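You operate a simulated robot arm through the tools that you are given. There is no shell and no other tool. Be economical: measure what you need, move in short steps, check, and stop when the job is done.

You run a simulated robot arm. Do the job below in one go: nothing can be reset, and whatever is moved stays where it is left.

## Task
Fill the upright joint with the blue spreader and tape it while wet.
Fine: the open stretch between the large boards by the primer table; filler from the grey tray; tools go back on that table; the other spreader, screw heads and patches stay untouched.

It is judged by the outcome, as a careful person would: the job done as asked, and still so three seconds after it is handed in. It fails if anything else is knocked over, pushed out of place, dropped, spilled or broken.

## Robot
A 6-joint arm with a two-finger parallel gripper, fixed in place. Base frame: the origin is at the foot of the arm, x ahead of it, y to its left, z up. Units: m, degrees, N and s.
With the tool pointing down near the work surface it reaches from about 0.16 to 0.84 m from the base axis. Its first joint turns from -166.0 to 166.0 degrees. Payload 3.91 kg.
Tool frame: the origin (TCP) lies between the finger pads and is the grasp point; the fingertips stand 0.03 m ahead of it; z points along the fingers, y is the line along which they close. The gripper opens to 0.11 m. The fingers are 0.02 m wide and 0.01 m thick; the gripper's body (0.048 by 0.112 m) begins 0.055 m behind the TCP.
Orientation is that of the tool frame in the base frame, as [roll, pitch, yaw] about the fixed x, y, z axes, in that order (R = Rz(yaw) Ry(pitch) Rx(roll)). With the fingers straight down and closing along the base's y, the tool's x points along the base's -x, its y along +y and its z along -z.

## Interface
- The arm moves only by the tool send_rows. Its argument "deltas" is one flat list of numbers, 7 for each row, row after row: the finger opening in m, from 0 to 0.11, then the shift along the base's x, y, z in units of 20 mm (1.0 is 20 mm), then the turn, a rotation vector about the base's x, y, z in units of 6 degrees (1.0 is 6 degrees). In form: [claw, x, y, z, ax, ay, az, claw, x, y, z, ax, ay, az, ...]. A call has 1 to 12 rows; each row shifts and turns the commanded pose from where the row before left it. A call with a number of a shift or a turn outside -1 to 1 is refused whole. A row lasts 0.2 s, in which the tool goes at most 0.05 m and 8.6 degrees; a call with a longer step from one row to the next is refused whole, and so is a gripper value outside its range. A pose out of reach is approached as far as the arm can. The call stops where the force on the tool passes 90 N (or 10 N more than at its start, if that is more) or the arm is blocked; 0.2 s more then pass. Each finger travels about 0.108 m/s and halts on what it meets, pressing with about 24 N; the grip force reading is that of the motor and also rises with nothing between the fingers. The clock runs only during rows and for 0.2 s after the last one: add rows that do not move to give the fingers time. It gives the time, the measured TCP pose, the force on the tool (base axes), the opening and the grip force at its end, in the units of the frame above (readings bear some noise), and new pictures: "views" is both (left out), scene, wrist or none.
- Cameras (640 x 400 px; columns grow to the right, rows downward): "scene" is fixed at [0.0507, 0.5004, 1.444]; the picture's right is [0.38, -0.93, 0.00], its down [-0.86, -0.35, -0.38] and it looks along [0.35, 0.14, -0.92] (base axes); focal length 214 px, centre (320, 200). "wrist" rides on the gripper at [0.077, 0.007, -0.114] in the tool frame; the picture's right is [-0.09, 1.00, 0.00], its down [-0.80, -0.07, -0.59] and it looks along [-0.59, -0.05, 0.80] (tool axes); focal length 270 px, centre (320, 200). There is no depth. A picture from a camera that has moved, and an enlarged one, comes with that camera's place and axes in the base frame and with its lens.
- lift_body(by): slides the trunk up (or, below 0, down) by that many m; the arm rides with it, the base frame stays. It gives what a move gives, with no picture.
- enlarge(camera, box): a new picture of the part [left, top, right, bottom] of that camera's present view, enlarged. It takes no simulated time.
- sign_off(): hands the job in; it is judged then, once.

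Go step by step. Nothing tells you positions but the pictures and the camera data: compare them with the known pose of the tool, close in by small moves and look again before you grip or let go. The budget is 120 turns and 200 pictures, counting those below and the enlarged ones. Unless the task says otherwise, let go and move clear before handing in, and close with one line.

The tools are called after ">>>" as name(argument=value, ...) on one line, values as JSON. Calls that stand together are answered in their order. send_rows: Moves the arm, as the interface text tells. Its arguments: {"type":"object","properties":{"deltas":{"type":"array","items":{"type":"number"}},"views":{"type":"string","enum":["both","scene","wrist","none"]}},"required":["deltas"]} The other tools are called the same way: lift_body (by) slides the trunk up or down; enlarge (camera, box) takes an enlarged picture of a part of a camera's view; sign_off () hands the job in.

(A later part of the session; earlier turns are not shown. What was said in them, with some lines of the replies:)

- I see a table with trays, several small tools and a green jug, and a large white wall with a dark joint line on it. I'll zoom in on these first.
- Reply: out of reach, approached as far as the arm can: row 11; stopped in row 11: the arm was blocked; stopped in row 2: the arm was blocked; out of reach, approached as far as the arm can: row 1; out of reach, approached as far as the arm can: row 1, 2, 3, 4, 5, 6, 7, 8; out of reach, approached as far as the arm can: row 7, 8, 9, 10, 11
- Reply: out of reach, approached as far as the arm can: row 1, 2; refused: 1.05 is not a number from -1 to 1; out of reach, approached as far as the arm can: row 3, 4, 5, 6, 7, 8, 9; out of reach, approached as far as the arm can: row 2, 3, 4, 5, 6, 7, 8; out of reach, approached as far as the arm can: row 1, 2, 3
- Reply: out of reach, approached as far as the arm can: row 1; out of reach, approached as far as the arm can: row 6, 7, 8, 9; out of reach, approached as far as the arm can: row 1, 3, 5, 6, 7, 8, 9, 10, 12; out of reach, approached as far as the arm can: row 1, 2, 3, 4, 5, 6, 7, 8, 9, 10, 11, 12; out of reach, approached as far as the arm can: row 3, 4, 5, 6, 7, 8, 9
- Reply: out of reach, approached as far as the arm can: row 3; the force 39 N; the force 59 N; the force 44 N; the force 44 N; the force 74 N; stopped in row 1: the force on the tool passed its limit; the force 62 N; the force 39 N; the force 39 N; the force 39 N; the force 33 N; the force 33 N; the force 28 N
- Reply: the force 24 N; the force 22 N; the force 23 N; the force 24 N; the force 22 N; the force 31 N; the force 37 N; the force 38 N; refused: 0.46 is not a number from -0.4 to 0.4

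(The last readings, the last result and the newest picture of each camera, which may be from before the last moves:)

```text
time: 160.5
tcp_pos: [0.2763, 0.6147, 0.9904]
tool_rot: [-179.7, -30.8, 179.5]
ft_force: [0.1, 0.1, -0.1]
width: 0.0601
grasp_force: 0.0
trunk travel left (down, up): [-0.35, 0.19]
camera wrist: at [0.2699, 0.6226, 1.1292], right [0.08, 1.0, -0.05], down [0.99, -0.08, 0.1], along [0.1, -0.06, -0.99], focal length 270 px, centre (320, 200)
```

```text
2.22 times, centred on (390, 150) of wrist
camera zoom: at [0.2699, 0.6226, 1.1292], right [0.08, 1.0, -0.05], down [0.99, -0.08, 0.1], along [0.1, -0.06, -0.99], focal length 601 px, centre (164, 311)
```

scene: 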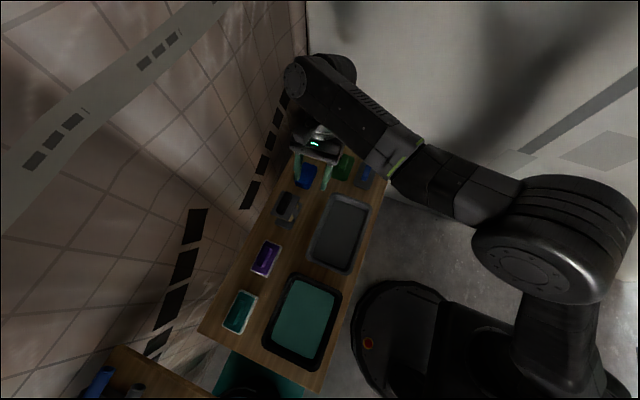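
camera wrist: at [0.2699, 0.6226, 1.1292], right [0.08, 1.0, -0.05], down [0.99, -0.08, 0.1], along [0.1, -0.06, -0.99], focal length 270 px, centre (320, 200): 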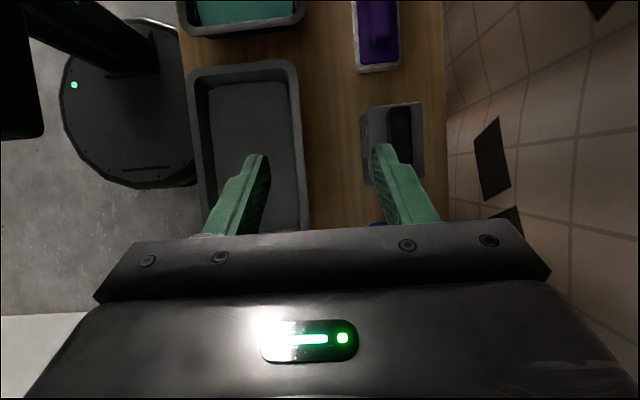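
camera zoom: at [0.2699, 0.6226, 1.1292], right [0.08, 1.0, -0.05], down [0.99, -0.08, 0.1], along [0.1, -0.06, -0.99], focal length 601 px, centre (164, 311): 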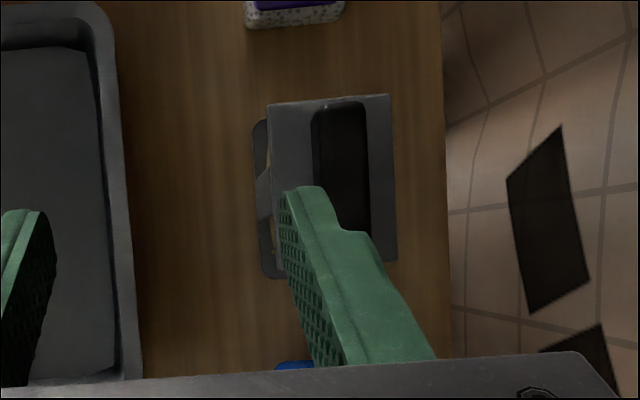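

>>> send_rows(deltas=[0.06, -0.3, 1, 0, 0, 0.13, 0, 0.06, -0.3, 1, 0, 0, 0, 0, 0.06, -0.3, 1, -1, 0, 0, 0, 0.06, -0.3, 1, -1, 0, 0, 0, 0.06, 0, 0.5, -1, 0, 0, 0, 0.06, 0, 0, -1, 0, 0, 0, 0.06, 0, 0, -0.5, 0, 0, 0], views="both")

>>> enlarge(camera="wrist", box=[220, 60, 420, 240])

>>> enlarge(camera="scene", box=[250, 150, 350, 240])

```text
time: 162.1
tcp_pos: [0.2545, 0.7042, 0.9015]
tool_rot: [-179.7, -31.5, 179.4]
ft_force: [0.2, 0.1, -0.2]
width: 0.0599
grasp_force: 0.0
trunk travel left (down, up): [-0.35, 0.19]
camera wrist: at [0.2484, 0.7125, 1.0388], right [0.08, 1.0, -0.05], down [0.99, -0.08, 0.09], along [0.08, -0.06, -0.99], focal length 270 px, centre (320, 200)
```

scene: 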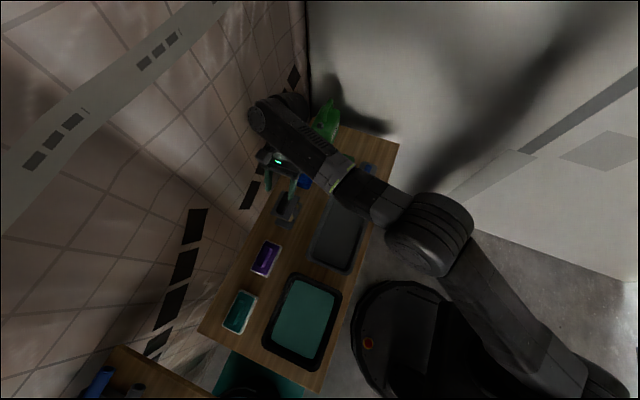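
wrist: 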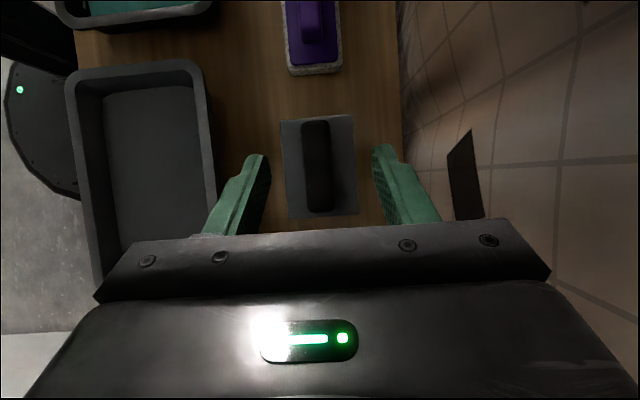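

```text
2.22 times, centred on (320, 150) of wrist
camera zoom: at [0.2484, 0.7125, 1.0388], right [0.08, 1.0, -0.05], down [0.99, -0.08, 0.09], along [0.08, -0.06, -0.99], focal length 601 px, centre (320, 311)
```

zoom: 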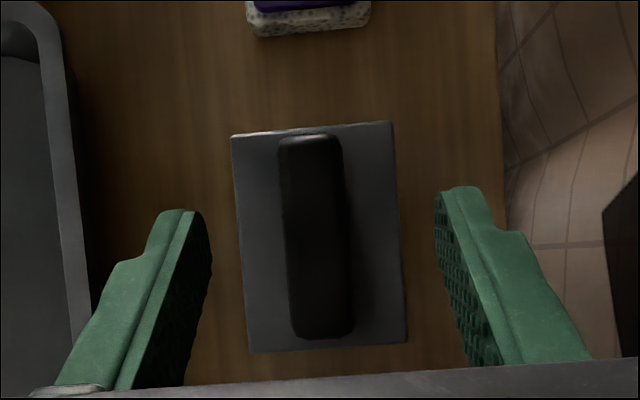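

```text
4.44 times, centred on (300, 195) of scene
camera zoom: at [0.0507, 0.5004, 1.444], right [0.38, -0.93, 0.0], down [-0.86, -0.35, -0.38], along [0.35, 0.14, -0.92], focal length 953 px, centre (409, 222)
```

zoom: 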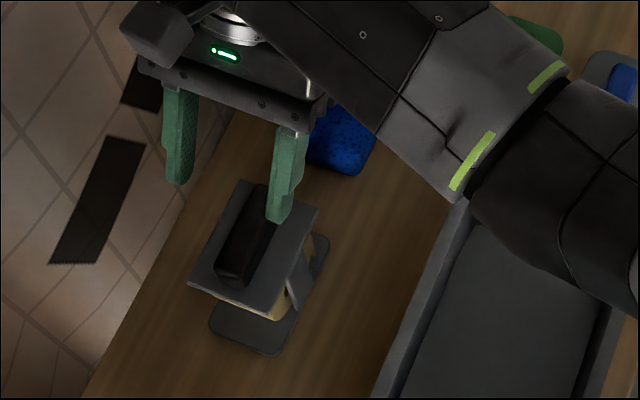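

>>> send_rows(deltas=[0.06, -0.37, -0.3, -0.5, 0, -0.25, 0, 0.06, 0, 0, -1, 0, 0, 0, 0.06, 0, 0, -1, 0, 0, 0, 0.06, 0, 0, -1, 0, 0, 0], views="both")

>>> enlarge(camera="wrist", box=[220, 60, 420, 240])

>>> enlarge(camera="scene", box=[250, 160, 340, 240])

```text
time: 163.1
tcp_pos: [0.247, 0.6993, 0.8306]
tool_rot: [-179.7, -30.1, 179.6]
ft_force: [0.1, 0.2, -0.1]
width: 0.0603
grasp_force: 0.1
trunk travel left (down, up): [-0.35, 0.19]
camera wrist: at [0.238, 0.7072, 0.9685], right [0.08, 1.0, -0.05], down [0.99, -0.08, 0.11], along [0.11, -0.06, -0.99], focal length 270 px, centre (320, 200)
```

scene: 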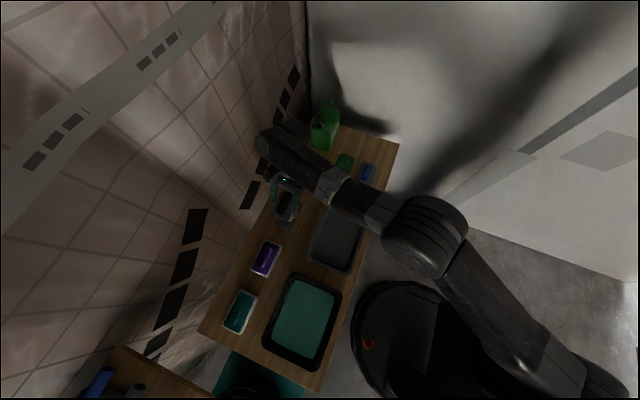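
wrist: 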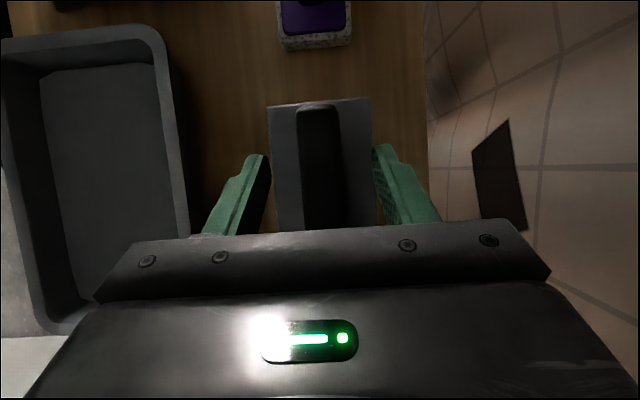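

```text
2.22 times, centred on (320, 150) of wrist
camera zoom: at [0.238, 0.7072, 0.9685], right [0.08, 1.0, -0.05], down [0.99, -0.08, 0.11], along [0.11, -0.06, -0.99], focal length 601 px, centre (320, 311)
```

zoom: 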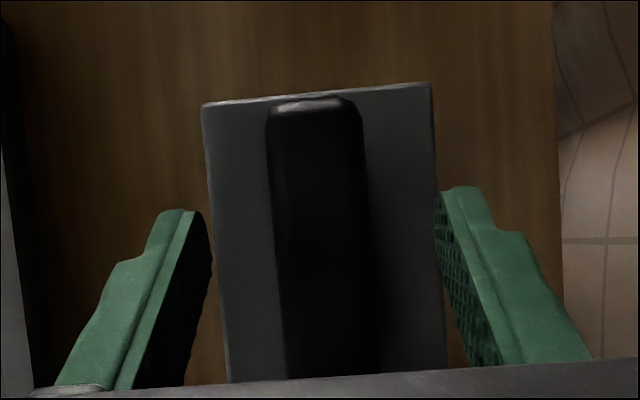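

```text
5.00 times, centred on (295, 200) of scene
camera zoom: at [0.0507, 0.5004, 1.444], right [0.38, -0.93, 0.0], down [-0.86, -0.35, -0.38], along [0.35, 0.14, -0.92], focal length 1072 px, centre (445, 200)
```

zoom: 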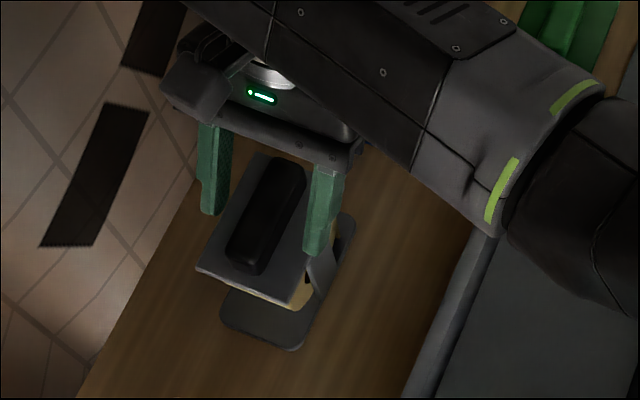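

>>> send_rows(deltas=[0.05, 0, 0, 0, 0, 0, 0, 0.045, 0, 0, -0.15, 0, 0, 0], views="none")

>>> send_rows(deltas=[0.045, 0, 0, -0.15, 0, 0, 0], views="none")

>>> send_rows(deltas=[0.045, 0, 0, -0.15, 0, 0, 0], views="both")

>>> enlarge(camera="scene", box=[260, 170, 320, 230])

```text
time: 163.7
tcp_pos: [0.2478, 0.6991, 0.8289]
tool_rot: [-179.6, -30.1, 179.5]
ft_force: [0.5, 0.0, -0.2]
width: 0.0453
grasp_force: 0.1
trunk travel left (down, up): [-0.35, 0.19]
```

```text
time: 164.1
tcp_pos: [0.2477, 0.6977, 0.8249]
tool_rot: [-179.8, -30.1, 179.6]
ft_force: [0.1, 0.3, 2.5]
width: 0.0451
grasp_force: 0.0
trunk travel left (down, up): [-0.35, 0.19]
```

```text
time: 164.5
tcp_pos: [0.2478, 0.6986, 0.825]
tool_rot: [180.0, -30.0, 179.7]
ft_force: [1.5, 1.9, 15.9]
width: 0.0455
grasp_force: 0.1
trunk travel left (down, up): [-0.35, 0.19]
camera wrist: at [0.2379, 0.7056, 0.9634], right [0.08, 1.0, -0.04], down [0.99, -0.08, 0.11], along [0.11, -0.05, -0.99], focal length 270 px, centre (320, 200)
```

scene: 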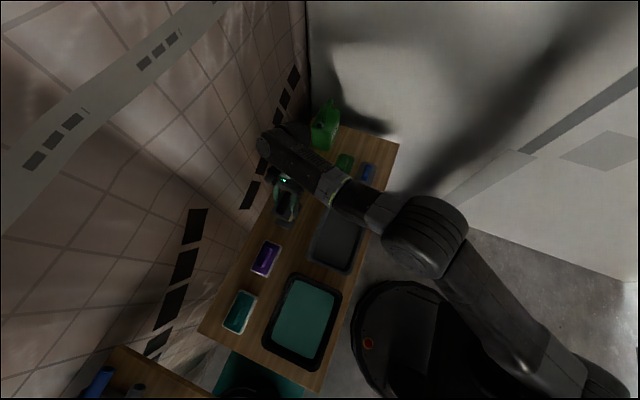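
wrist: 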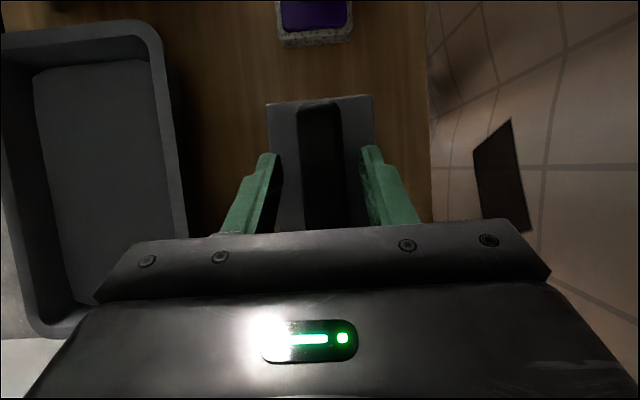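

```text
6.67 times, centred on (290, 200) of scene
camera zoom: at [0.0507, 0.5004, 1.444], right [0.38, -0.93, 0.0], down [-0.86, -0.35, -0.38], along [0.35, 0.14, -0.92], focal length 1430 px, centre (520, 200)
```

zoom: 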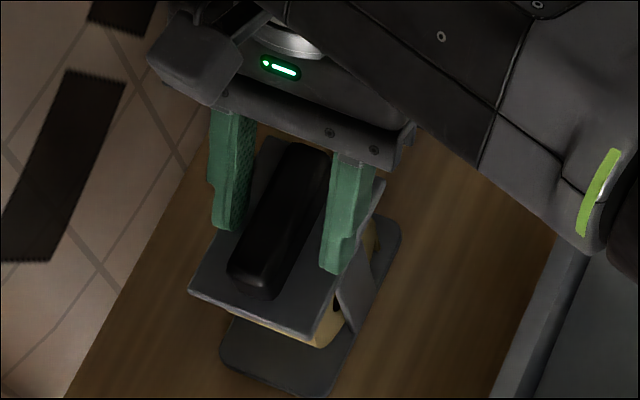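

>>> send_rows(deltas=[0.045, 0, 0, 0.25, 0, 0, 0, 0.0, 0, 0, 0, 0, 0, 0, 0.0, 0, 0, 0, 0, 0, 0, 0.0, 0, 0, 0, 0, 0, 0, 0.0, 0, 0, 0.1, 0, 0, 0, 0.0, 0, 0, 0.1, 0, 0, 0, 0.0, 0, 0, 0.15, 0, 0, 0, 0.0, 0, 0, 0.15, 0, 0, 0, 0.0, 0, 0, 0.2, 0, 0, 0, 0.0, 0, 0, 0.2, 0, 0, 0, 0.0, 0, 0, 0.2, 0, 0, 0, 0.0, 0, 0, 0.2, 0, 0, 0], views="both")

>>> enlarge(camera="scene", box=[260, 170, 320, 230])

```text
time: 167.1
tcp_pos: [0.2468, 0.6981, 0.8529]
tool_rot: [-179.8, -30.1, 179.4]
ft_force: [0.7, 0.4, -2.5]
width: 0.0239
grasp_force: 24.0
trunk travel left (down, up): [-0.35, 0.19]
camera wrist: at [0.2379, 0.7066, 0.9906], right [0.08, 1.0, -0.05], down [0.99, -0.08, 0.11], along [0.11, -0.06, -0.99], focal length 270 px, centre (320, 200)
```

scene: 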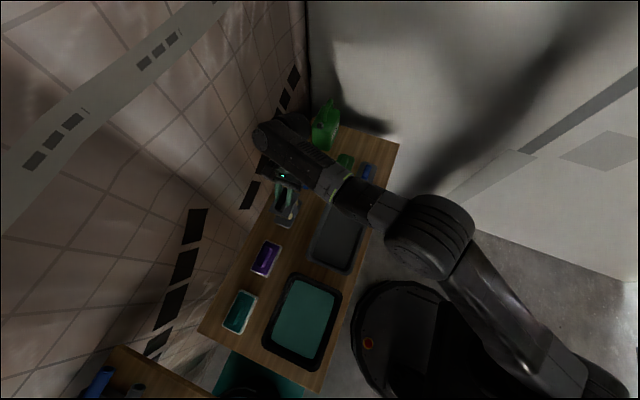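
wrist: 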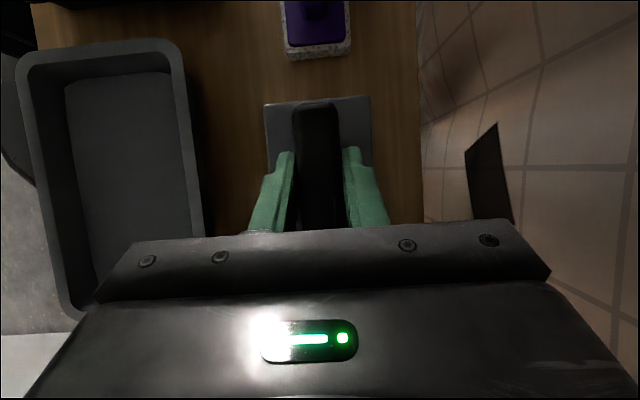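

```text
6.67 times, centred on (290, 200) of scene
camera zoom: at [0.0507, 0.5004, 1.444], right [0.38, -0.93, 0.0], down [-0.86, -0.35, -0.38], along [0.35, 0.14, -0.92], focal length 1430 px, centre (520, 200)
```

zoom: 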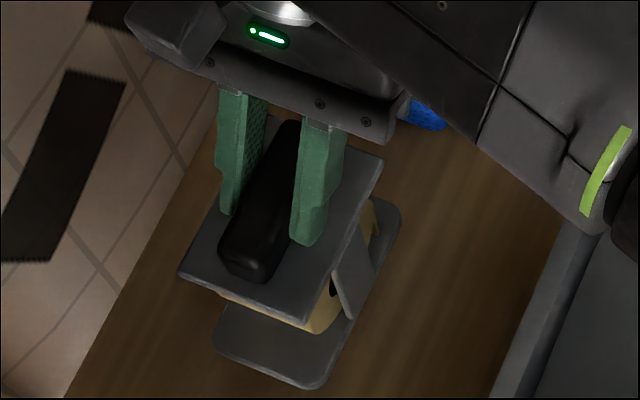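

>>> send_rows(deltas=[0.0, 0, 0, 0.3, 0, 0, 0, 0.0, 0, 0, 0.5, 0, 0, 0, 0.0, 0, 0, 0.7, 0, 0, 0, 0.0, 0, -0.2, 0.8, 0, 0, 0, 0.0, 0, -0.4, 0.8, 0, 0, 0, 0.0, 0, -0.6, 0.8, 0, 0, 0, 0.0, 0.2, -0.8, 0.8, 0, 0, 0, 0.0, 0.3, -0.8, 0.6, 0, 0, 0, 0.0, 0.4, -0.8, 0.4, 0, 0, 0, 0.0, 0.4, -0.8, 0.2, 0, 0, 0, 0.0, 0.4, -0.8, 0, 0, 0, 0, 0.0, 0.4, -0.8, 0, 0, 0, 0], views="none")

>>> send_rows(deltas=[0.0, 0.4, -0.8, 0, 0, 0, 0, 0.0, 0.4, -0.8, 0, 0, 0, 0, 0.0, 0.4, -0.8, 0, 0, 0, 0, 0.0, 0.4, -0.8, 0, 0, 0, 0, 0.0, 0.4, -0.8, 0, 0, 0, 0, 0.0, 0.4, -0.8, 0, 0, 0, 0, 0.0, 0.5, -0.8, 0, 0, 0, 0, 0.0, 0.6, -0.8, 0, 0, 0, 0, 0.0, 0.6, -0.8, 0, 0, 0, 0, 0.0, 0.6, -0.8, 0, 0, -0.2, 0, 0.0, 0.6, -0.8, 0, 0, -0.4, 0, 0.0, 0.6, -0.8, 0, 0, -0.6, 0], views="both")

```text
time: 169.7
tcp_pos: [0.29, 0.5786, 0.9709]
tool_rot: [-179.8, -30.0, 179.6]
ft_force: [0.6, -0.4, -3.2]
width: 0.0239
grasp_force: 24.2
trunk travel left (down, up): [-0.35, 0.19]
```

```text
time: 172.3
tcp_pos: [0.4074, 0.3872, 0.9715]
tool_rot: [-179.8, -23.0, 179.6]
ft_force: [0.4, 0.0, -2.7]
width: 0.0237
grasp_force: 23.7
trunk travel left (down, up): [-0.35, 0.19]
camera wrist: at [0.3814, 0.3939, 1.1063], right [0.09, 1.0, -0.04], down [0.97, -0.08, 0.24], along [0.23, -0.06, -0.97], focal length 270 px, centre (320, 200)
```

scene: 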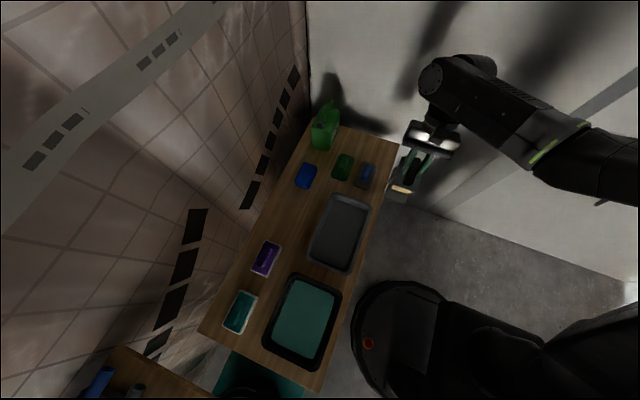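
wrist: 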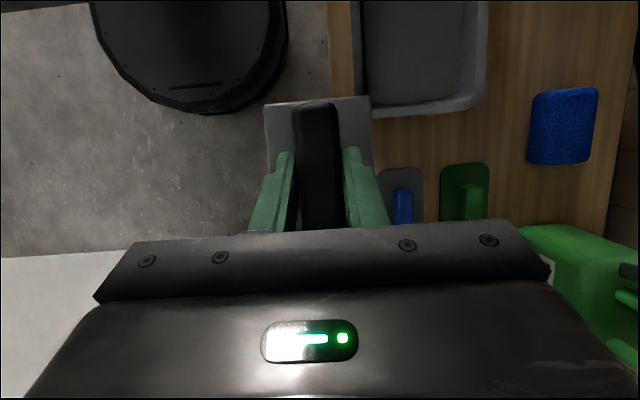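

>>> send_rows(deltas=[0.0, 0.5, -1, 0, 0, -0.6, 0, 0.0, 0.5, -1, 0, 0, -0.6, 0, 0.0, 0.5, -1, 0, 0, -0.6, 0, 0.0, 0.5, -1, 0, 0, -0.6, 0, 0.0, 0.5, -1, 0.3, 0, -0.6, 0, 0.0, 0.5, -1, 0.3, 0, -0.6, 0, 0.0, 0.5, -1, 0.3, 0, -0.6, 0, 0.0, 0.5, -1, 0.3, 0, -0.6, 0, 0.0, 0.5, -1, 0.3, 0, -0.6, 0, 0.0, 0.5, -1, 0.3, 0, -0.6, 0, 0.0, 0.3, -1, 0.3, 0, -0.6, 0, 0.0, 0, -1, 0.3, 0, -0.6, 0], views="none")

>>> send_rows(deltas=[0.0, 0, -1, 0.3, 0, -0.6, 0, 0.0, 0, -1, 0.5, 0, -0.6, 0, 0.0, 0, -1, 0.5, 0, -0.6, 0, 0.0, 0, -1, 0.5, 0, -0.6, 0, 0.0, 0, -1, 0.5, 0, -0.6, 0, 0.0, 0, -1, 0.5, 0, -0.6, 0, 0.0, 0, -1, 0.5, 0, -0.6, 0, 0.0, 0, -1, 0.5, 0, -0.6, 0, 0.0, 0, -0.8, 0.5, 0, -0.6, 0, 0.0, 0, -0.6, 0.5, 0, -0.6, 0, 0.0, 0, -0.4, 0.3, 0, -0.5, 0], views="wrist")

```text
time: 174.9
tcp_pos: [0.5128, 0.1453, 1.0196]
tool_rot: [179.9, 20.4, 179.6]
ft_force: [0.5, 0.2, -3.5]
width: 0.0236
grasp_force: 24.2
trunk travel left (down, up): [-0.35, 0.19]
```

```text
time: 177.3
tcp_pos: [0.5133, -0.0511, 1.1213]
tool_rot: [179.3, 59.3, 179.2]
ft_force: [-0.1, -0.2, -2.2]
width: 0.0239
grasp_force: 24.3
trunk travel left (down, up): [-0.35, 0.19]
camera wrist: at [0.375, -0.0422, 1.1135], right [0.05, 1.0, 0.08], down [-0.1, -0.08, 0.99], along [0.99, -0.06, 0.1], focal length 270 px, centre (320, 200)
```

wrist: 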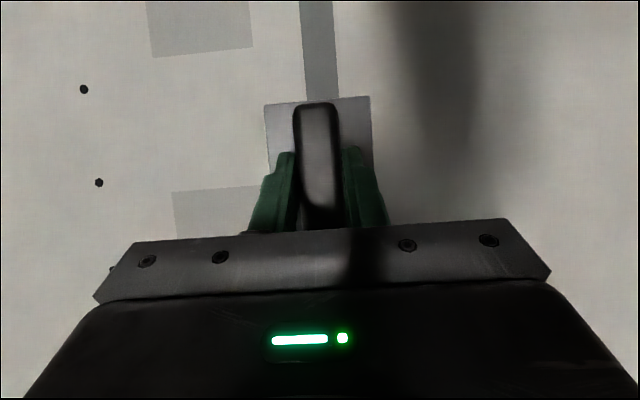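

>>> lift_body(by=-0.35)

>>> send_rows(deltas=[0.0, 0.4, 0, 0.3, 0, -0.12, 0, 0.0, 0.7, 0.05, 0.5, 0, 0, 0, 0.0, 0.9, 0, 0.4, 0, 0, 0, 0.0, 0.9, 0, 0, 0, 0, 0, 0.0, 0.9, 0, 0, 0, 0, 0, 0.0, 0.9, 0, 0, 0, 0, 0, 0.0, 0.9, 0, 0, 0, 0, 0, 0.0, 0.7, 0, 0, 0, 0, 0, 0.0, 0.4, 0, 0, 0, 0, 0], views="both")

>>> enlarge(camera="scene", box=[490, 110, 610, 210])

```text
time: 180.7
tcp_pos: [0.5131, -0.0498, 0.7705]
tool_rot: [179.4, 59.4, 179.2]
ft_force: [0.5, 0.5, -3.0]
width: 0.024
grasp_force: 24.1
trunk travel left (down, up): [0.0, 0.54]
```

```text
time: 182.7
tcp_pos: [0.646, -0.049, 0.7955]
tool_rot: [179.3, 60.0, 179.2]
ft_force: [0.2, 0.7, -2.6]
width: 0.0237
grasp_force: 24.3
trunk travel left (down, up): [0.0, 0.54]
camera wrist: at [0.5091, -0.0412, 0.7859], right [0.05, 1.0, 0.08], down [-0.12, -0.08, 0.99], along [0.99, -0.06, 0.11], focal length 270 px, centre (320, 200)
```

scene: 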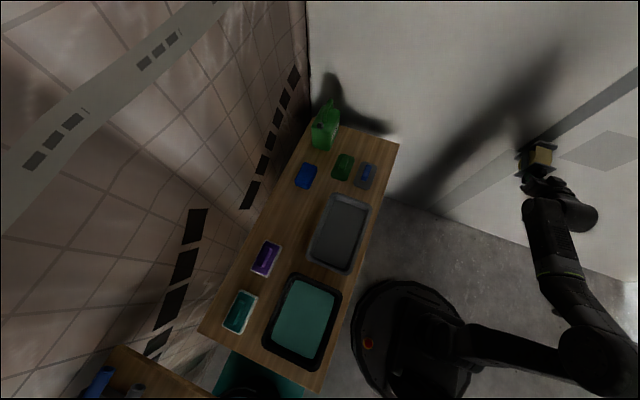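
wrist: 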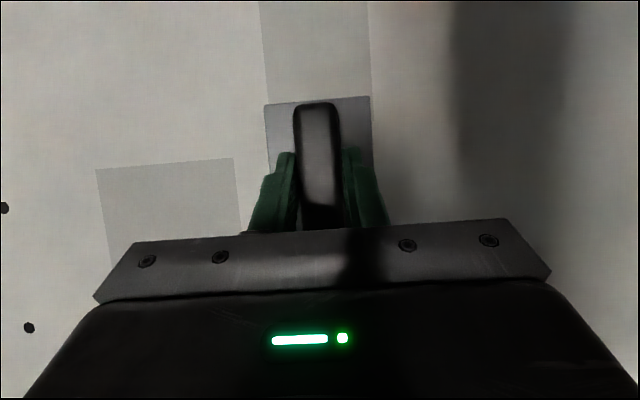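

```text
4.00 times, centred on (550, 160) of scene
camera zoom: at [0.0507, 0.5004, 1.444], right [0.38, -0.93, 0.0], down [-0.86, -0.35, -0.38], along [0.35, 0.14, -0.92], focal length 858 px, centre (-600, 360)
```

zoom: 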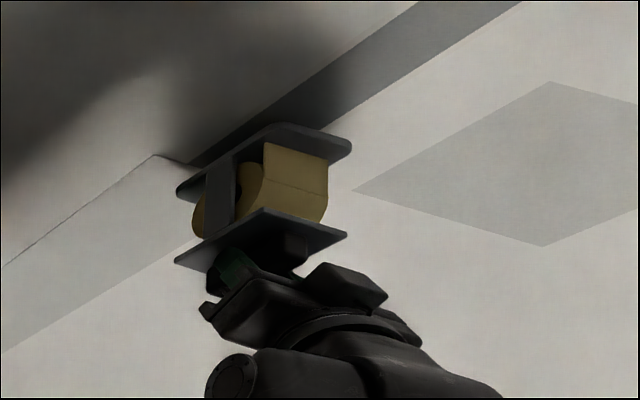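

>>> send_rows(deltas=[0.0, 0.3, 0, 0, 0, 0, 0, 0.0, 0.3, 0, 0, 0, 0, 0, 0.0, 0.2, 0, 0, 0, 0, 0], views="none")

>>> send_rows(deltas=[0.0, 0.2, 0, 0, 0, 0, 0, 0.0, 0.2, 0, 0, 0, 0, 0], views="none")

>>> send_rows(deltas=[0.0, 0.15, 0, 0, 0, 0, 0], views="none")

>>> send_rows(deltas=[0.0, 0.15, 0, 0, 0, 0, 0], views="none")

>>> send_rows(deltas=[0.0, 0.1, 0, 0, 0, 0, 0], views="none")

```text
time: 183.5
tcp_pos: [0.663, -0.0499, 0.7962]
tool_rot: [179.5, 59.9, 179.2]
ft_force: [0.5, -0.4, -3.0]
width: 0.0239
grasp_force: 23.8
trunk travel left (down, up): [0.0, 0.54]
```

```text
time: 184.1
tcp_pos: [0.6702, -0.0495, 0.7959]
tool_rot: [179.4, 60.1, 179.2]
ft_force: [0.3, -0.3, -3.2]
width: 0.024
grasp_force: 24.0
trunk travel left (down, up): [0.0, 0.54]
```

```text
time: 184.5
tcp_pos: [0.6736, -0.0497, 0.7959]
tool_rot: [179.3, 60.0, 179.2]
ft_force: [-0.2, 0.4, -2.6]
width: 0.0237
grasp_force: 23.7
trunk travel left (down, up): [0.0, 0.54]
```

```text
time: 184.9
tcp_pos: [0.6764, -0.0488, 0.7961]
tool_rot: [179.4, 60.1, 179.2]
ft_force: [-0.4, -0.4, -2.5]
width: 0.024
grasp_force: 24.1
trunk travel left (down, up): [0.0, 0.54]
```

```text
time: 185.3
tcp_pos: [0.678, -0.0492, 0.7954]
tool_rot: [179.3, 60.0, 179.3]
ft_force: [-3.5, 0.5, -3.8]
width: 0.0239
grasp_force: 24.6
trunk travel left (down, up): [0.0, 0.54]
```

>>> send_rows(deltas=[0.0, 0.1, 0, 0, 0, 0, 0], views="none")

>>> lift_body(by=0.04)

>>> send_rows(deltas=[0.0, 0, 0, 0, 0, 0, 0], views="both")

>>> enlarge(camera="scene", box=[490, 110, 610, 210])

```text
time: 185.7
tcp_pos: [0.6796, -0.0494, 0.7954]
tool_rot: [179.4, 60.0, 179.2]
ft_force: [-21.0, -0.9, -5.2]
width: 0.0237
grasp_force: 24.0
trunk travel left (down, up): [0.0, 0.54]
```

```text
time: 186.5
tcp_pos: [0.6779, -0.0481, 0.8377]
tool_rot: [179.3, 60.2, 179.3]
ft_force: [-27.5, -0.4, -9.2]
width: 0.0238
grasp_force: 24.4
trunk travel left (down, up): [-0.04, 0.5]
```

```text
time: 186.9
tcp_pos: [0.6798, -0.0484, 0.8365]
tool_rot: [179.3, 60.2, 179.1]
ft_force: [-28.6, 0.6, -8.3]
width: 0.0238
grasp_force: 23.9
trunk travel left (down, up): [-0.04, 0.5]
camera wrist: at [0.5416, -0.0411, 0.8268], right [0.05, 1.0, 0.08], down [-0.12, -0.08, 0.99], along [0.99, -0.06, 0.11], focal length 270 px, centre (320, 200)
```

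scene: 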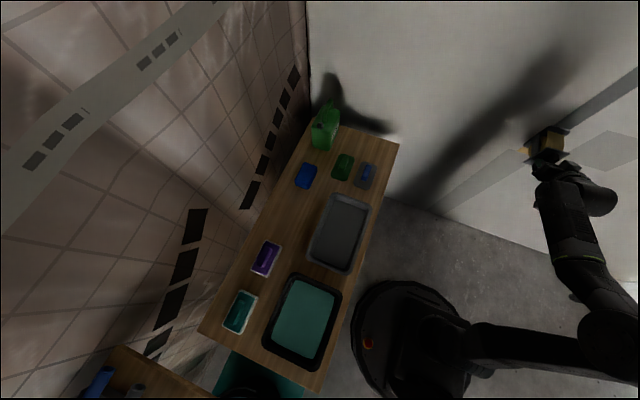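
wrist: 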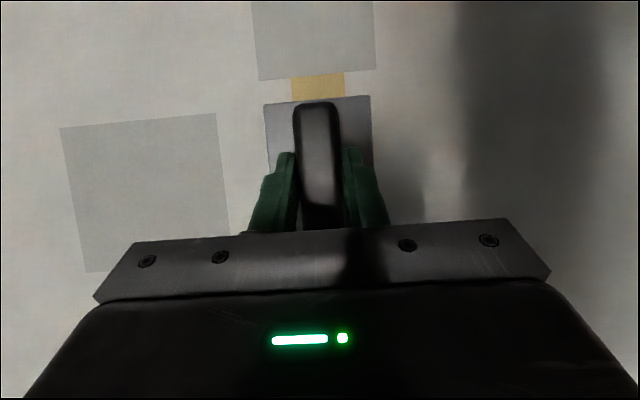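

```text
4.00 times, centred on (550, 160) of scene
camera zoom: at [0.0507, 0.5004, 1.444], right [0.38, -0.93, 0.0], down [-0.86, -0.35, -0.38], along [0.35, 0.14, -0.92], focal length 858 px, centre (-600, 360)
```

zoom: 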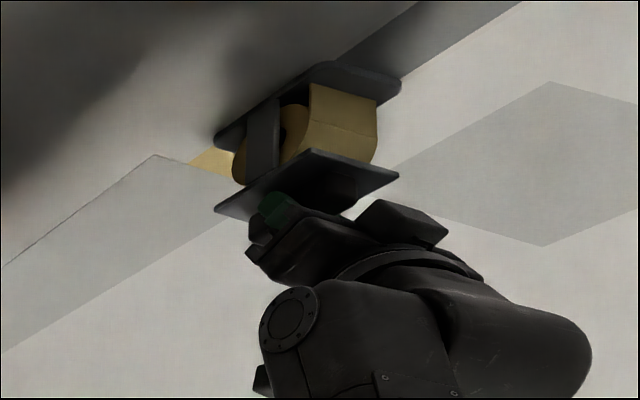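

>>> lift_body(by=0.1)

>>> lift_body(by=0.1)

>>> lift_body(by=0.1)

>>> send_rows(deltas=[0.0, 0, 0, 0, 0, 0, 0], views="both")

```text
time: 188.3
tcp_pos: [0.6799, -0.0488, 0.9373]
tool_rot: [179.3, 60.1, 179.2]
ft_force: [-25.0, -0.3, -6.1]
width: 0.0239
grasp_force: 23.9
trunk travel left (down, up): [-0.14, 0.4]
```

```text
time: 189.6
tcp_pos: [0.6789, -0.0503, 1.037]
tool_rot: [179.4, 60.2, 179.2]
ft_force: [-19.8, -0.8, -3.9]
width: 0.024
grasp_force: 24.2
trunk travel left (down, up): [-0.24, 0.3]
```

```text
time: 190.9
tcp_pos: [0.6789, -0.0484, 1.1362]
tool_rot: [179.3, 60.3, 179.2]
ft_force: [-16.0, 0.3, -3.6]
width: 0.0237
grasp_force: 23.6
trunk travel left (down, up): [-0.34, 0.2]
```

```text
time: 191.3
tcp_pos: [0.679, -0.0493, 1.1382]
tool_rot: [179.5, 60.2, 179.2]
ft_force: [-14.7, 0.1, -1.6]
width: 0.0237
grasp_force: 24.3
trunk travel left (down, up): [-0.34, 0.2]
camera wrist: at [0.5416, -0.0411, 1.1273], right [0.05, 1.0, 0.08], down [-0.12, -0.08, 0.99], along [0.99, -0.06, 0.11], focal length 270 px, centre (320, 200)
```

scene: 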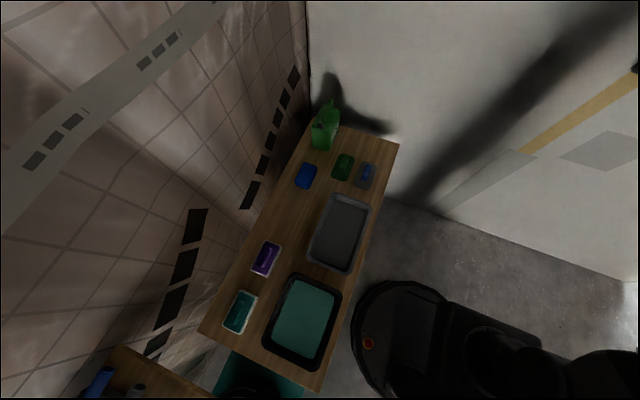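
wrist: 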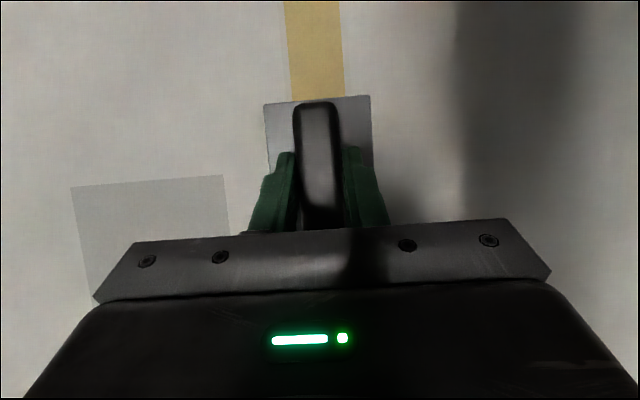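

>>> lift_body(by=0.01)

>>> send_rows(deltas=[0.0, -0.15, 0, 0, 0, 0, 0, 0.0, -0.3, 0, 0, 0, 0, 0, 0.0, -0.5, 0, 0, 0, 0, 0, 0.0, -0.8, 0, 0, 0, 0, 0, 0.0, -0.8, 0, 0, 0, 0, 0, 0.0, -0.8, 0, 0, 0, 0, 0, 0.0, -0.8, 0.3, 0, 0, 0, 0, 0.0, -0.8, 0.6, 0, 0, 0, 0, 0.0, -0.5, 0.8, 0, 0, 0, 0, 0.0, 0, 0.8, 0, 0, 0, 0, 0.0, 0, 0.6, 0, 0, 0, 0, 0.0, 0, 0.3, 0, 0, 0, 0], views="none")

>>> lift_body(by=0.11)

>>> send_rows(deltas=[0.0, 0, 0, 0, 0, 0, 0], views="both")

>>> enlarge(camera="wrist", box=[120, 0, 320, 240])

```text
time: 191.9
tcp_pos: [0.679, -0.0489, 1.1457]
tool_rot: [179.2, 60.1, 179.3]
ft_force: [-16.0, 0.5, -6.7]
width: 0.0237
grasp_force: 24.3
trunk travel left (down, up): [-0.35, 0.19]
```

```text
time: 194.5
tcp_pos: [0.5722, 0.0179, 1.1461]
tool_rot: [179.3, 60.1, 179.2]
ft_force: [-0.4, 0.9, -2.9]
width: 0.0237
grasp_force: 23.7
trunk travel left (down, up): [-0.35, 0.19]
```

```text
time: 195.9
tcp_pos: [0.5725, 0.0191, 1.2562]
tool_rot: [179.3, 60.0, 179.2]
ft_force: [-1.3, -0.3, -2.8]
width: 0.0238
grasp_force: 24.3
trunk travel left (down, up): [-0.46, 0.08]
```

```text
time: 196.3
tcp_pos: [0.5735, 0.019, 1.2558]
tool_rot: [179.3, 60.0, 179.2]
ft_force: [0.5, -0.5, -2.5]
width: 0.0238
grasp_force: 24.1
trunk travel left (down, up): [-0.46, 0.08]
camera wrist: at [0.4348, 0.0267, 1.2457], right [0.05, 1.0, 0.08], down [-0.12, -0.08, 0.99], along [0.99, -0.06, 0.11], focal length 270 px, centre (320, 200)
```

scene: 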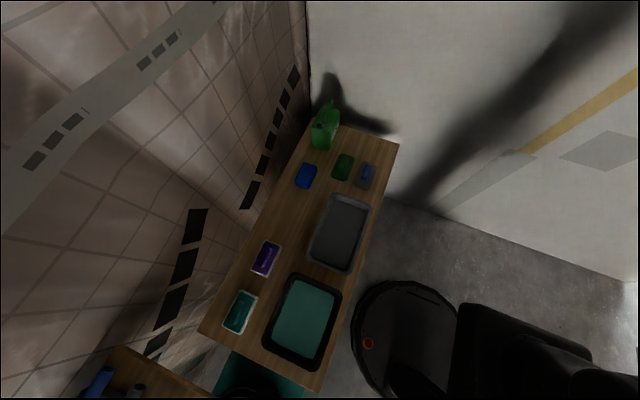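
wrist: 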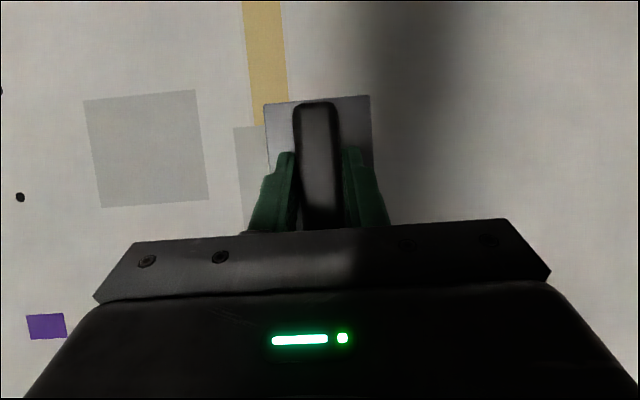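

```text
1.67 times, centred on (220, 120) of wrist
camera zoom: at [0.4348, 0.0267, 1.2457], right [0.05, 1.0, 0.08], down [-0.12, -0.08, 0.99], along [0.99, -0.06, 0.11], focal length 450 px, centre (487, 333)
```

zoom: 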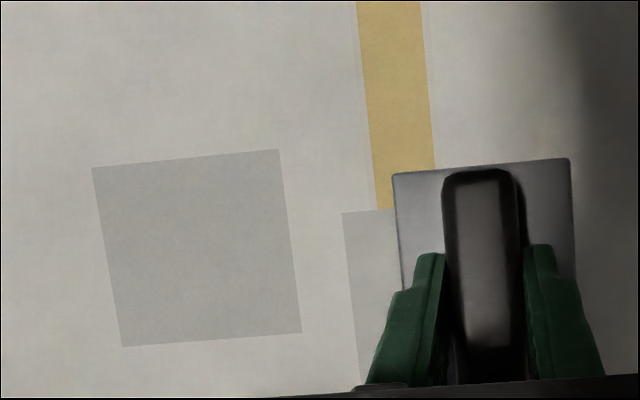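

>>> lift_body(by=-0.11)

>>> send_rows(deltas=[0.0, -0.3, 0.2, -0.3, 0, 0.4, 0, 0.0, -0.3, 0.4, -0.5, 0, 0.6, 0, 0.0, -0.3, 0.5, -0.6, 0, 0.8, 0, 0.0, -0.3, 0.6, -0.6, 0, 0.8, 0, 0.0, -0.3, 0.6, -0.6, 0, 0.8, 0, 0.0, -0.3, 0.6, -0.6, 0, 0.8, 0, 0.0, -0.3, 0.6, -0.6, 0, 0.8, 0, 0.0, -0.3, 0.6, -0.6, 0, 0.8, 0, 0.0, -0.3, 0.6, -0.6, 0, 0.8, 0, 0.0, -0.3, 0.6, -0.6, 0, 0.8, 0, 0.0, -0.3, 0.7, -0.6, 0, 0.8, 0, 0.0, -0.3, 0.8, -0.4, 0, 0.8, 0], views="none")

>>> send_rows(deltas=[0.0, -0.4, 0.8, -0.3, 0, 0.8, 0, 0.0, -0.4, 0.8, 0, 0, 0.8, 0, 0.0, -0.4, 0.8, 0, 0, 0.8, 0, 0.0, -0.4, 0.8, 0, 0, 0.8, 0, 0.0, -0.4, 0.8, 0, 0, 0.8, 0, 0.0, -0.4, 0.8, 0, 0, 0.8, 0, 0.0, -0.4, 0.8, 0, 0, 0.7, 0, 0.0, -0.4, 0.8, 0, 0, 0.5, 0, 0.0, -0.4, 0.8, 0, 0, 0, 0, 0.0, -0.4, 0.8, 0, 0, 0, 0, 0.0, -0.4, 0.8, 0, 0, 0, 0, 0.0, -0.4, 0.8, 0, 0, 0, 0], views="none")

```text
time: 197.8
tcp_pos: [0.5729, 0.0177, 1.1451]
tool_rot: [179.3, 60.0, 179.3]
ft_force: [-0.1, 0.3, -2.7]
width: 0.0238
grasp_force: 23.8
trunk travel left (down, up): [-0.35, 0.19]
```

```text
time: 200.3
tcp_pos: [0.5004, 0.1548, 1.0139]
tool_rot: [-180.0, 6.0, 179.7]
ft_force: [-0.3, 0.9, -3.0]
width: 0.0239
grasp_force: 24.3
trunk travel left (down, up): [-0.35, 0.19]
```

```text
time: 202.9
tcp_pos: [0.404, 0.3473, 1.0064]
tool_rot: [-179.7, -30.1, 179.5]
ft_force: [0.1, 0.1, -3.5]
width: 0.0239
grasp_force: 24.7
trunk travel left (down, up): [-0.35, 0.19]
```

>>> send_rows(deltas=[0.0, -0.4, 0.8, 0, 0, 0, 0, 0.0, -0.4, 0.8, 0, 0, 0, 0, 0.0, -0.4, 0.8, 0, 0, 0, 0, 0.0, -0.4, 0.8, 0, 0, 0, 0, 0.0, -0.4, 0.8, 0, 0, 0, 0, 0.0, -0.4, 0.8, 0, 0, 0, 0, 0.0, -0.4, 0.8, 0, 0, 0, 0, 0.0, -0.4, 0.8, 0, 0, 0, 0, 0.0, -0.4, 0.8, 0, 0, 0, 0, 0.0, -0.4, 0.8, 0, 0, 0, 0, 0.0, -0.4, 0.8, 0, 0, 0, 0, 0.0, -0.4, 0.8, 0, 0, 0, 0], views="none")

>>> send_rows(deltas=[0.0, -0.4, 0.8, 0, 0, 0, 0, 0.0, -0.4, 0.8, 0, 0, 0, 0, 0.0, -0.4, 0.8, -0.3, 0, 0, 0, 0.0, -0.4, 0.8, -0.5, 0, 0, 0, 0.0, -0.4, 0.8, -0.7, 0, 0, 0, 0.0, -0.4, 0.8, -0.7, 0, 0, 0, 0.0, -0.4, 0.8, -0.7, 0, 0, 0, 0.0, -0.25, 0.8, -0.7, 0, 0, 0, 0.0, 0, 0.8, -0.7, 0, 0, 0, 0.0, 0, 0.5, -0.6, 0, 0, 0, 0.0, 0, 0.2, -0.4, 0, 0, 0], views="both")

>>> enlarge(camera="scene", box=[250, 150, 340, 240])

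```text
time: 205.6
tcp_pos: [0.3076, 0.5401, 1.0066]
tool_rot: [-179.7, -29.9, 179.5]
ft_force: [0.7, 0.7, -3.2]
width: 0.0238
grasp_force: 23.9
trunk travel left (down, up): [-0.35, 0.19]
```

```text
time: 207.9
tcp_pos: [0.2476, 0.6967, 0.9018]
tool_rot: [-179.8, -30.0, 179.5]
ft_force: [0.6, -0.7, -3.1]
width: 0.024
grasp_force: 24.0
trunk travel left (down, up): [-0.35, 0.19]
camera wrist: at [0.2388, 0.7055, 1.0388], right [0.08, 1.0, -0.05], down [0.99, -0.08, 0.12], along [0.11, -0.06, -0.99], focal length 270 px, centre (320, 200)
```

scene: 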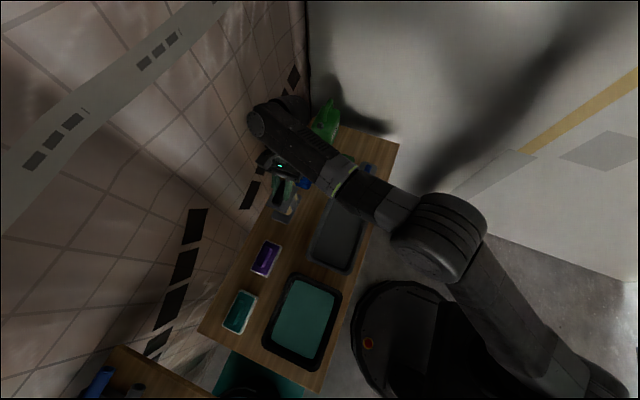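
wrist: 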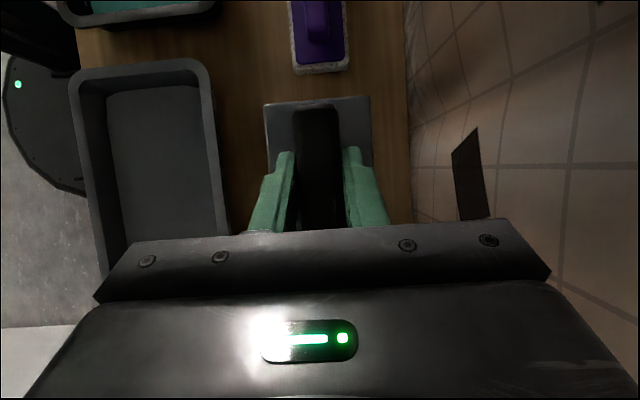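

```text
4.44 times, centred on (295, 195) of scene
camera zoom: at [0.0507, 0.5004, 1.444], right [0.38, -0.93, 0.0], down [-0.86, -0.35, -0.38], along [0.35, 0.14, -0.92], focal length 953 px, centre (431, 222)
```

zoom: 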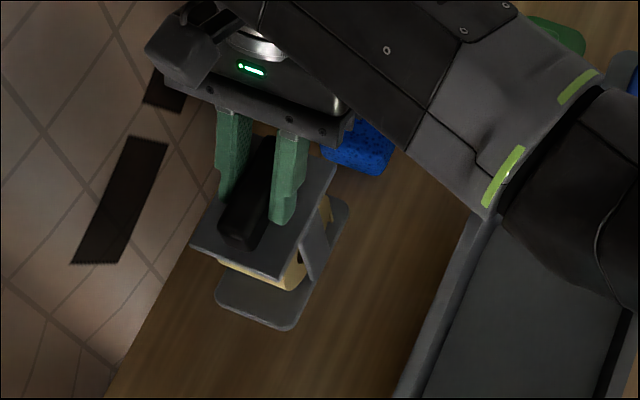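

Taping is complete and I'm above the tape tool's original spot. I'll lower it gently until it touches the table.

>>> send_rows(deltas=[0.0, 0, 0.05, -0.4, 0, 0, 0, 0.0, 0, 0, -0.7, 0, 0, 0, 0.0, 0, 0, -0.7, 0, 0, 0, 0.0, 0, 0, -0.6, 0, 0, 0, 0.0, 0, 0, -0.4, 0, 0, 0, 0.0, 0, 0, -0.2, 0, 0, 0, 0.0, 0, 0, -0.2, 0, 0, 0], views="none")

>>> send_rows(deltas=[0.0, 0, 0, -0.15, 0, 0, 0], views="none")

>>> send_rows(deltas=[0.0, 0, 0, -0.1, 0, 0, 0], views="none")

>>> send_rows(deltas=[0.0, 0, 0, -0.1, 0, 0, 0], views="none")

```text
time: 209.6
tcp_pos: [0.2468, 0.698, 0.8366]
tool_rot: [-179.8, -29.8, 179.5]
ft_force: [-0.4, -0.6, -3.4]
width: 0.024
grasp_force: 24.9
trunk travel left (down, up): [-0.35, 0.19]
```

```text
time: 209.9
tcp_pos: [0.247, 0.6986, 0.8337]
tool_rot: [-179.7, -29.9, 179.5]
ft_force: [-0.3, 0.0, -3.7]
width: 0.0239
grasp_force: 23.9
trunk travel left (down, up): [-0.35, 0.19]
```

```text
time: 210.3
tcp_pos: [0.2476, 0.6968, 0.8325]
tool_rot: [-179.7, -29.9, 179.5]
ft_force: [0.0, 0.0, -3.7]
width: 0.0236
grasp_force: 23.7
trunk travel left (down, up): [-0.35, 0.19]
```

```text
time: 210.8
tcp_pos: [0.2453, 0.6967, 0.8305]
tool_rot: [-179.9, -29.8, 179.5]
ft_force: [0.5, -0.2, -3.3]
width: 0.0238
grasp_force: 24.1
trunk travel left (down, up): [-0.35, 0.19]
```

>>> send_rows(deltas=[0.0, 0, 0, -0.1, 0, 0, 0], views="none")

>>> send_rows(deltas=[0.0, 0, 0, -0.1, 0, 0, 0], views="none")

>>> send_rows(deltas=[0.0, 0, 0, -0.06, 0, 0, 0], views="none")

```text
time: 211.2
tcp_pos: [0.2477, 0.6978, 0.8278]
tool_rot: [-179.7, -29.9, 179.6]
ft_force: [-0.3, -0.7, -3.3]
width: 0.0238
grasp_force: 23.2
trunk travel left (down, up): [-0.35, 0.19]
```

```text
time: 211.6
tcp_pos: [0.2471, 0.6983, 0.8266]
tool_rot: [-179.8, -30.0, 179.6]
ft_force: [-1.1, -0.6, -0.7]
width: 0.0236
grasp_force: 24.1
trunk travel left (down, up): [-0.35, 0.19]
```

```text
time: 211.9
tcp_pos: [0.2476, 0.6992, 0.8265]
tool_rot: [-179.9, -29.8, 179.6]
ft_force: [-1.7, -0.8, 5.3]
width: 0.0238
grasp_force: 24.0
trunk travel left (down, up): [-0.35, 0.19]
```

It has landed on the table. I'll release it and lift straight away.

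>>> send_rows(deltas=[0.0, 0, 0, 0.03, 0, 0, 0, 0.03, 0, 0, 0, 0, 0, 0, 0.045, 0, 0, 0, 0, 0, 0, 0.045, 0, 0, 0.2, 0, 0, 0, 0.045, 0, 0, 0.5, 0, 0, 0, 0.045, 0, 0, 1, 0, 0, 0, 0.045, 0, 0, 1, 0, 0, 0, 0.045, 0, 0, 1, 0, 0, 0, 0.045, 0, 0, 1, 0, 0, 0, 0.045, 0, 0, 1, 0, 0, 0, 0.045, 0, -0.5, 1, 0, 0, 0, 0.045, 0, -1, 1, 0, 0, 0], views="none")

>>> send_rows(deltas=[0.045, 0.5, -1, 0, 0, 0, 0, 0.045, 0.5, -1, 0, 0, 0, 0, 0.045, 0.5, -1, 0, 0, 0, 0, 0.045, 0.5, -1, 0, 0, 0, 0, 0.045, 0.5, -1, 0, 0, 0, 0, 0.045, 0.5, -1, 0, 0, 0, 0, 0.045, 0.5, -1, 0, 0, 0, 0, 0.045, 0.5, -1, 0, 0, 0, 0, 0.045, 0.5, -1, 0, 0, 0, 0, 0.045, 0.5, -1, 0, 0, 0, 0, 0.045, 0.5, -1, 0, 0, 0, 0, 0.045, 0.5, -1, 0, 0, 0, 0], views="none")

>>> send_rows(deltas=[0.045, 0, -1, 0, 0, -0.5, 0, 0.045, 0, -1, 0, 0, -0.8, 0, 0.045, 0, -1, 0, 0, -0.8, 0, 0.045, 0, -1, 0, 0, -0.8, 0, 0.045, 0, -1, 0, 0, -0.8, 0, 0.045, 0, -1, 0, 0, -0.8, 0, 0.045, 0, -1, 0, 0, -0.8, 0, 0.045, 0, -1, 0, 0, -0.8, 0, 0.045, 0, -1, 0, 0, -0.8, 0, 0.045, 0, -1, 0, 0, -0.8, 0], views="both")

>>> enlarge(camera="scene", box=[200, 90, 420, 290])

>>> enlarge(camera="scene", box=[440, 40, 640, 220])

```text
time: 214.6
tcp_pos: [0.2456, 0.6678, 0.9804]
tool_rot: [-179.9, -29.9, 179.6]
ft_force: [-1.0, -0.6, -0.1]
width: 0.0451
grasp_force: 0.0
trunk travel left (down, up): [-0.35, 0.19]
```

```text
time: 217.2
tcp_pos: [0.3677, 0.4274, 0.9794]
tool_rot: [-179.7, -29.9, 179.6]
ft_force: [0.2, 0.2, -0.3]
width: 0.0449
grasp_force: 0.0
trunk travel left (down, up): [-0.35, 0.19]
```

```text
time: 219.3
tcp_pos: [0.3667, 0.2275, 0.9808]
tool_rot: [179.9, 16.4, 179.6]
ft_force: [0.3, 0.0, -0.3]
width: 0.0449
grasp_force: 0.1
trunk travel left (down, up): [-0.35, 0.19]
camera wrist: at [0.2609, 0.235, 1.068], right [0.09, 1.0, 0.03], down [0.6, -0.08, 0.8], along [0.79, -0.06, -0.6], focal length 270 px, centre (320, 200)
```

scene: 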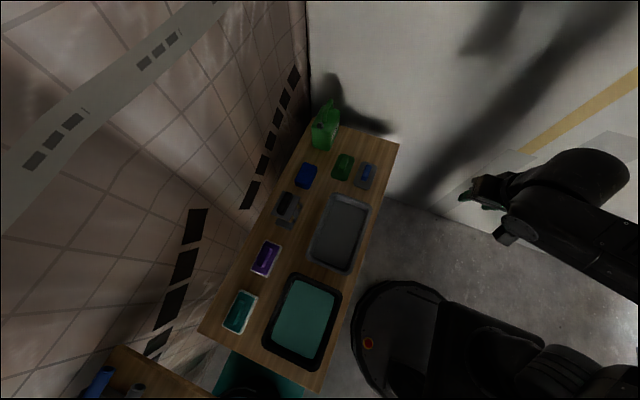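
wrist: 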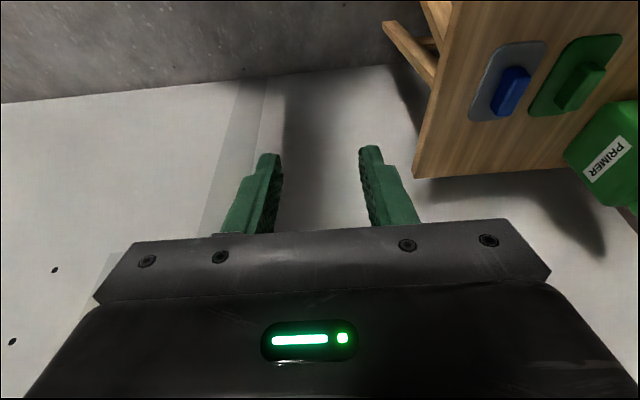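

```text
2.00 times, centred on (310, 190) of scene
camera zoom: at [0.0507, 0.5004, 1.444], right [0.38, -0.93, 0.0], down [-0.86, -0.35, -0.38], along [0.35, 0.14, -0.92], focal length 429 px, centre (340, 220)
```

zoom: 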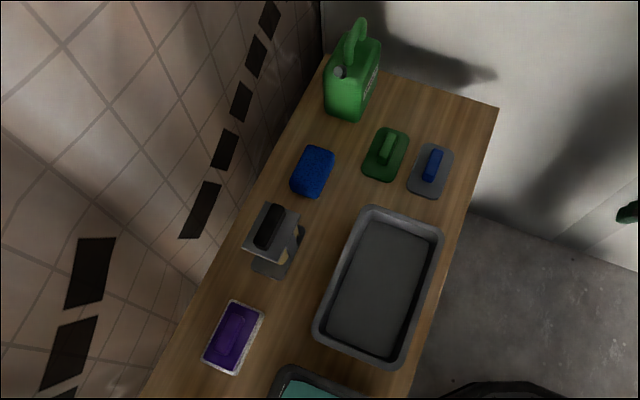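

```text
2.22 times, centred on (540, 130) of scene
camera zoom: at [0.0507, 0.5004, 1.444], right [0.38, -0.93, 0.0], down [-0.86, -0.35, -0.38], along [0.35, 0.14, -0.92], focal length 477 px, centre (-169, 356)
```

zoom: 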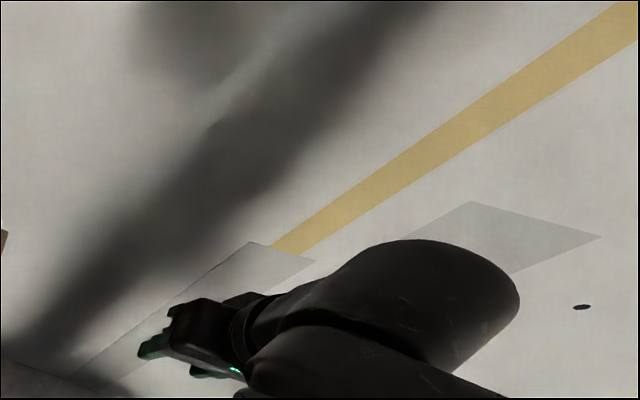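

The joint is filled and taped along the whole open stretch. Both tools are back on the primer table, nothing else looks disturbed and the arm is clear, so I'm handing in.

>>> sign_off()

```text
The job is handed in.
```

I filled the upright joint with the blue spreader and grey-tray filler, taped it right after while still wet, and put both tools back on the primer table.
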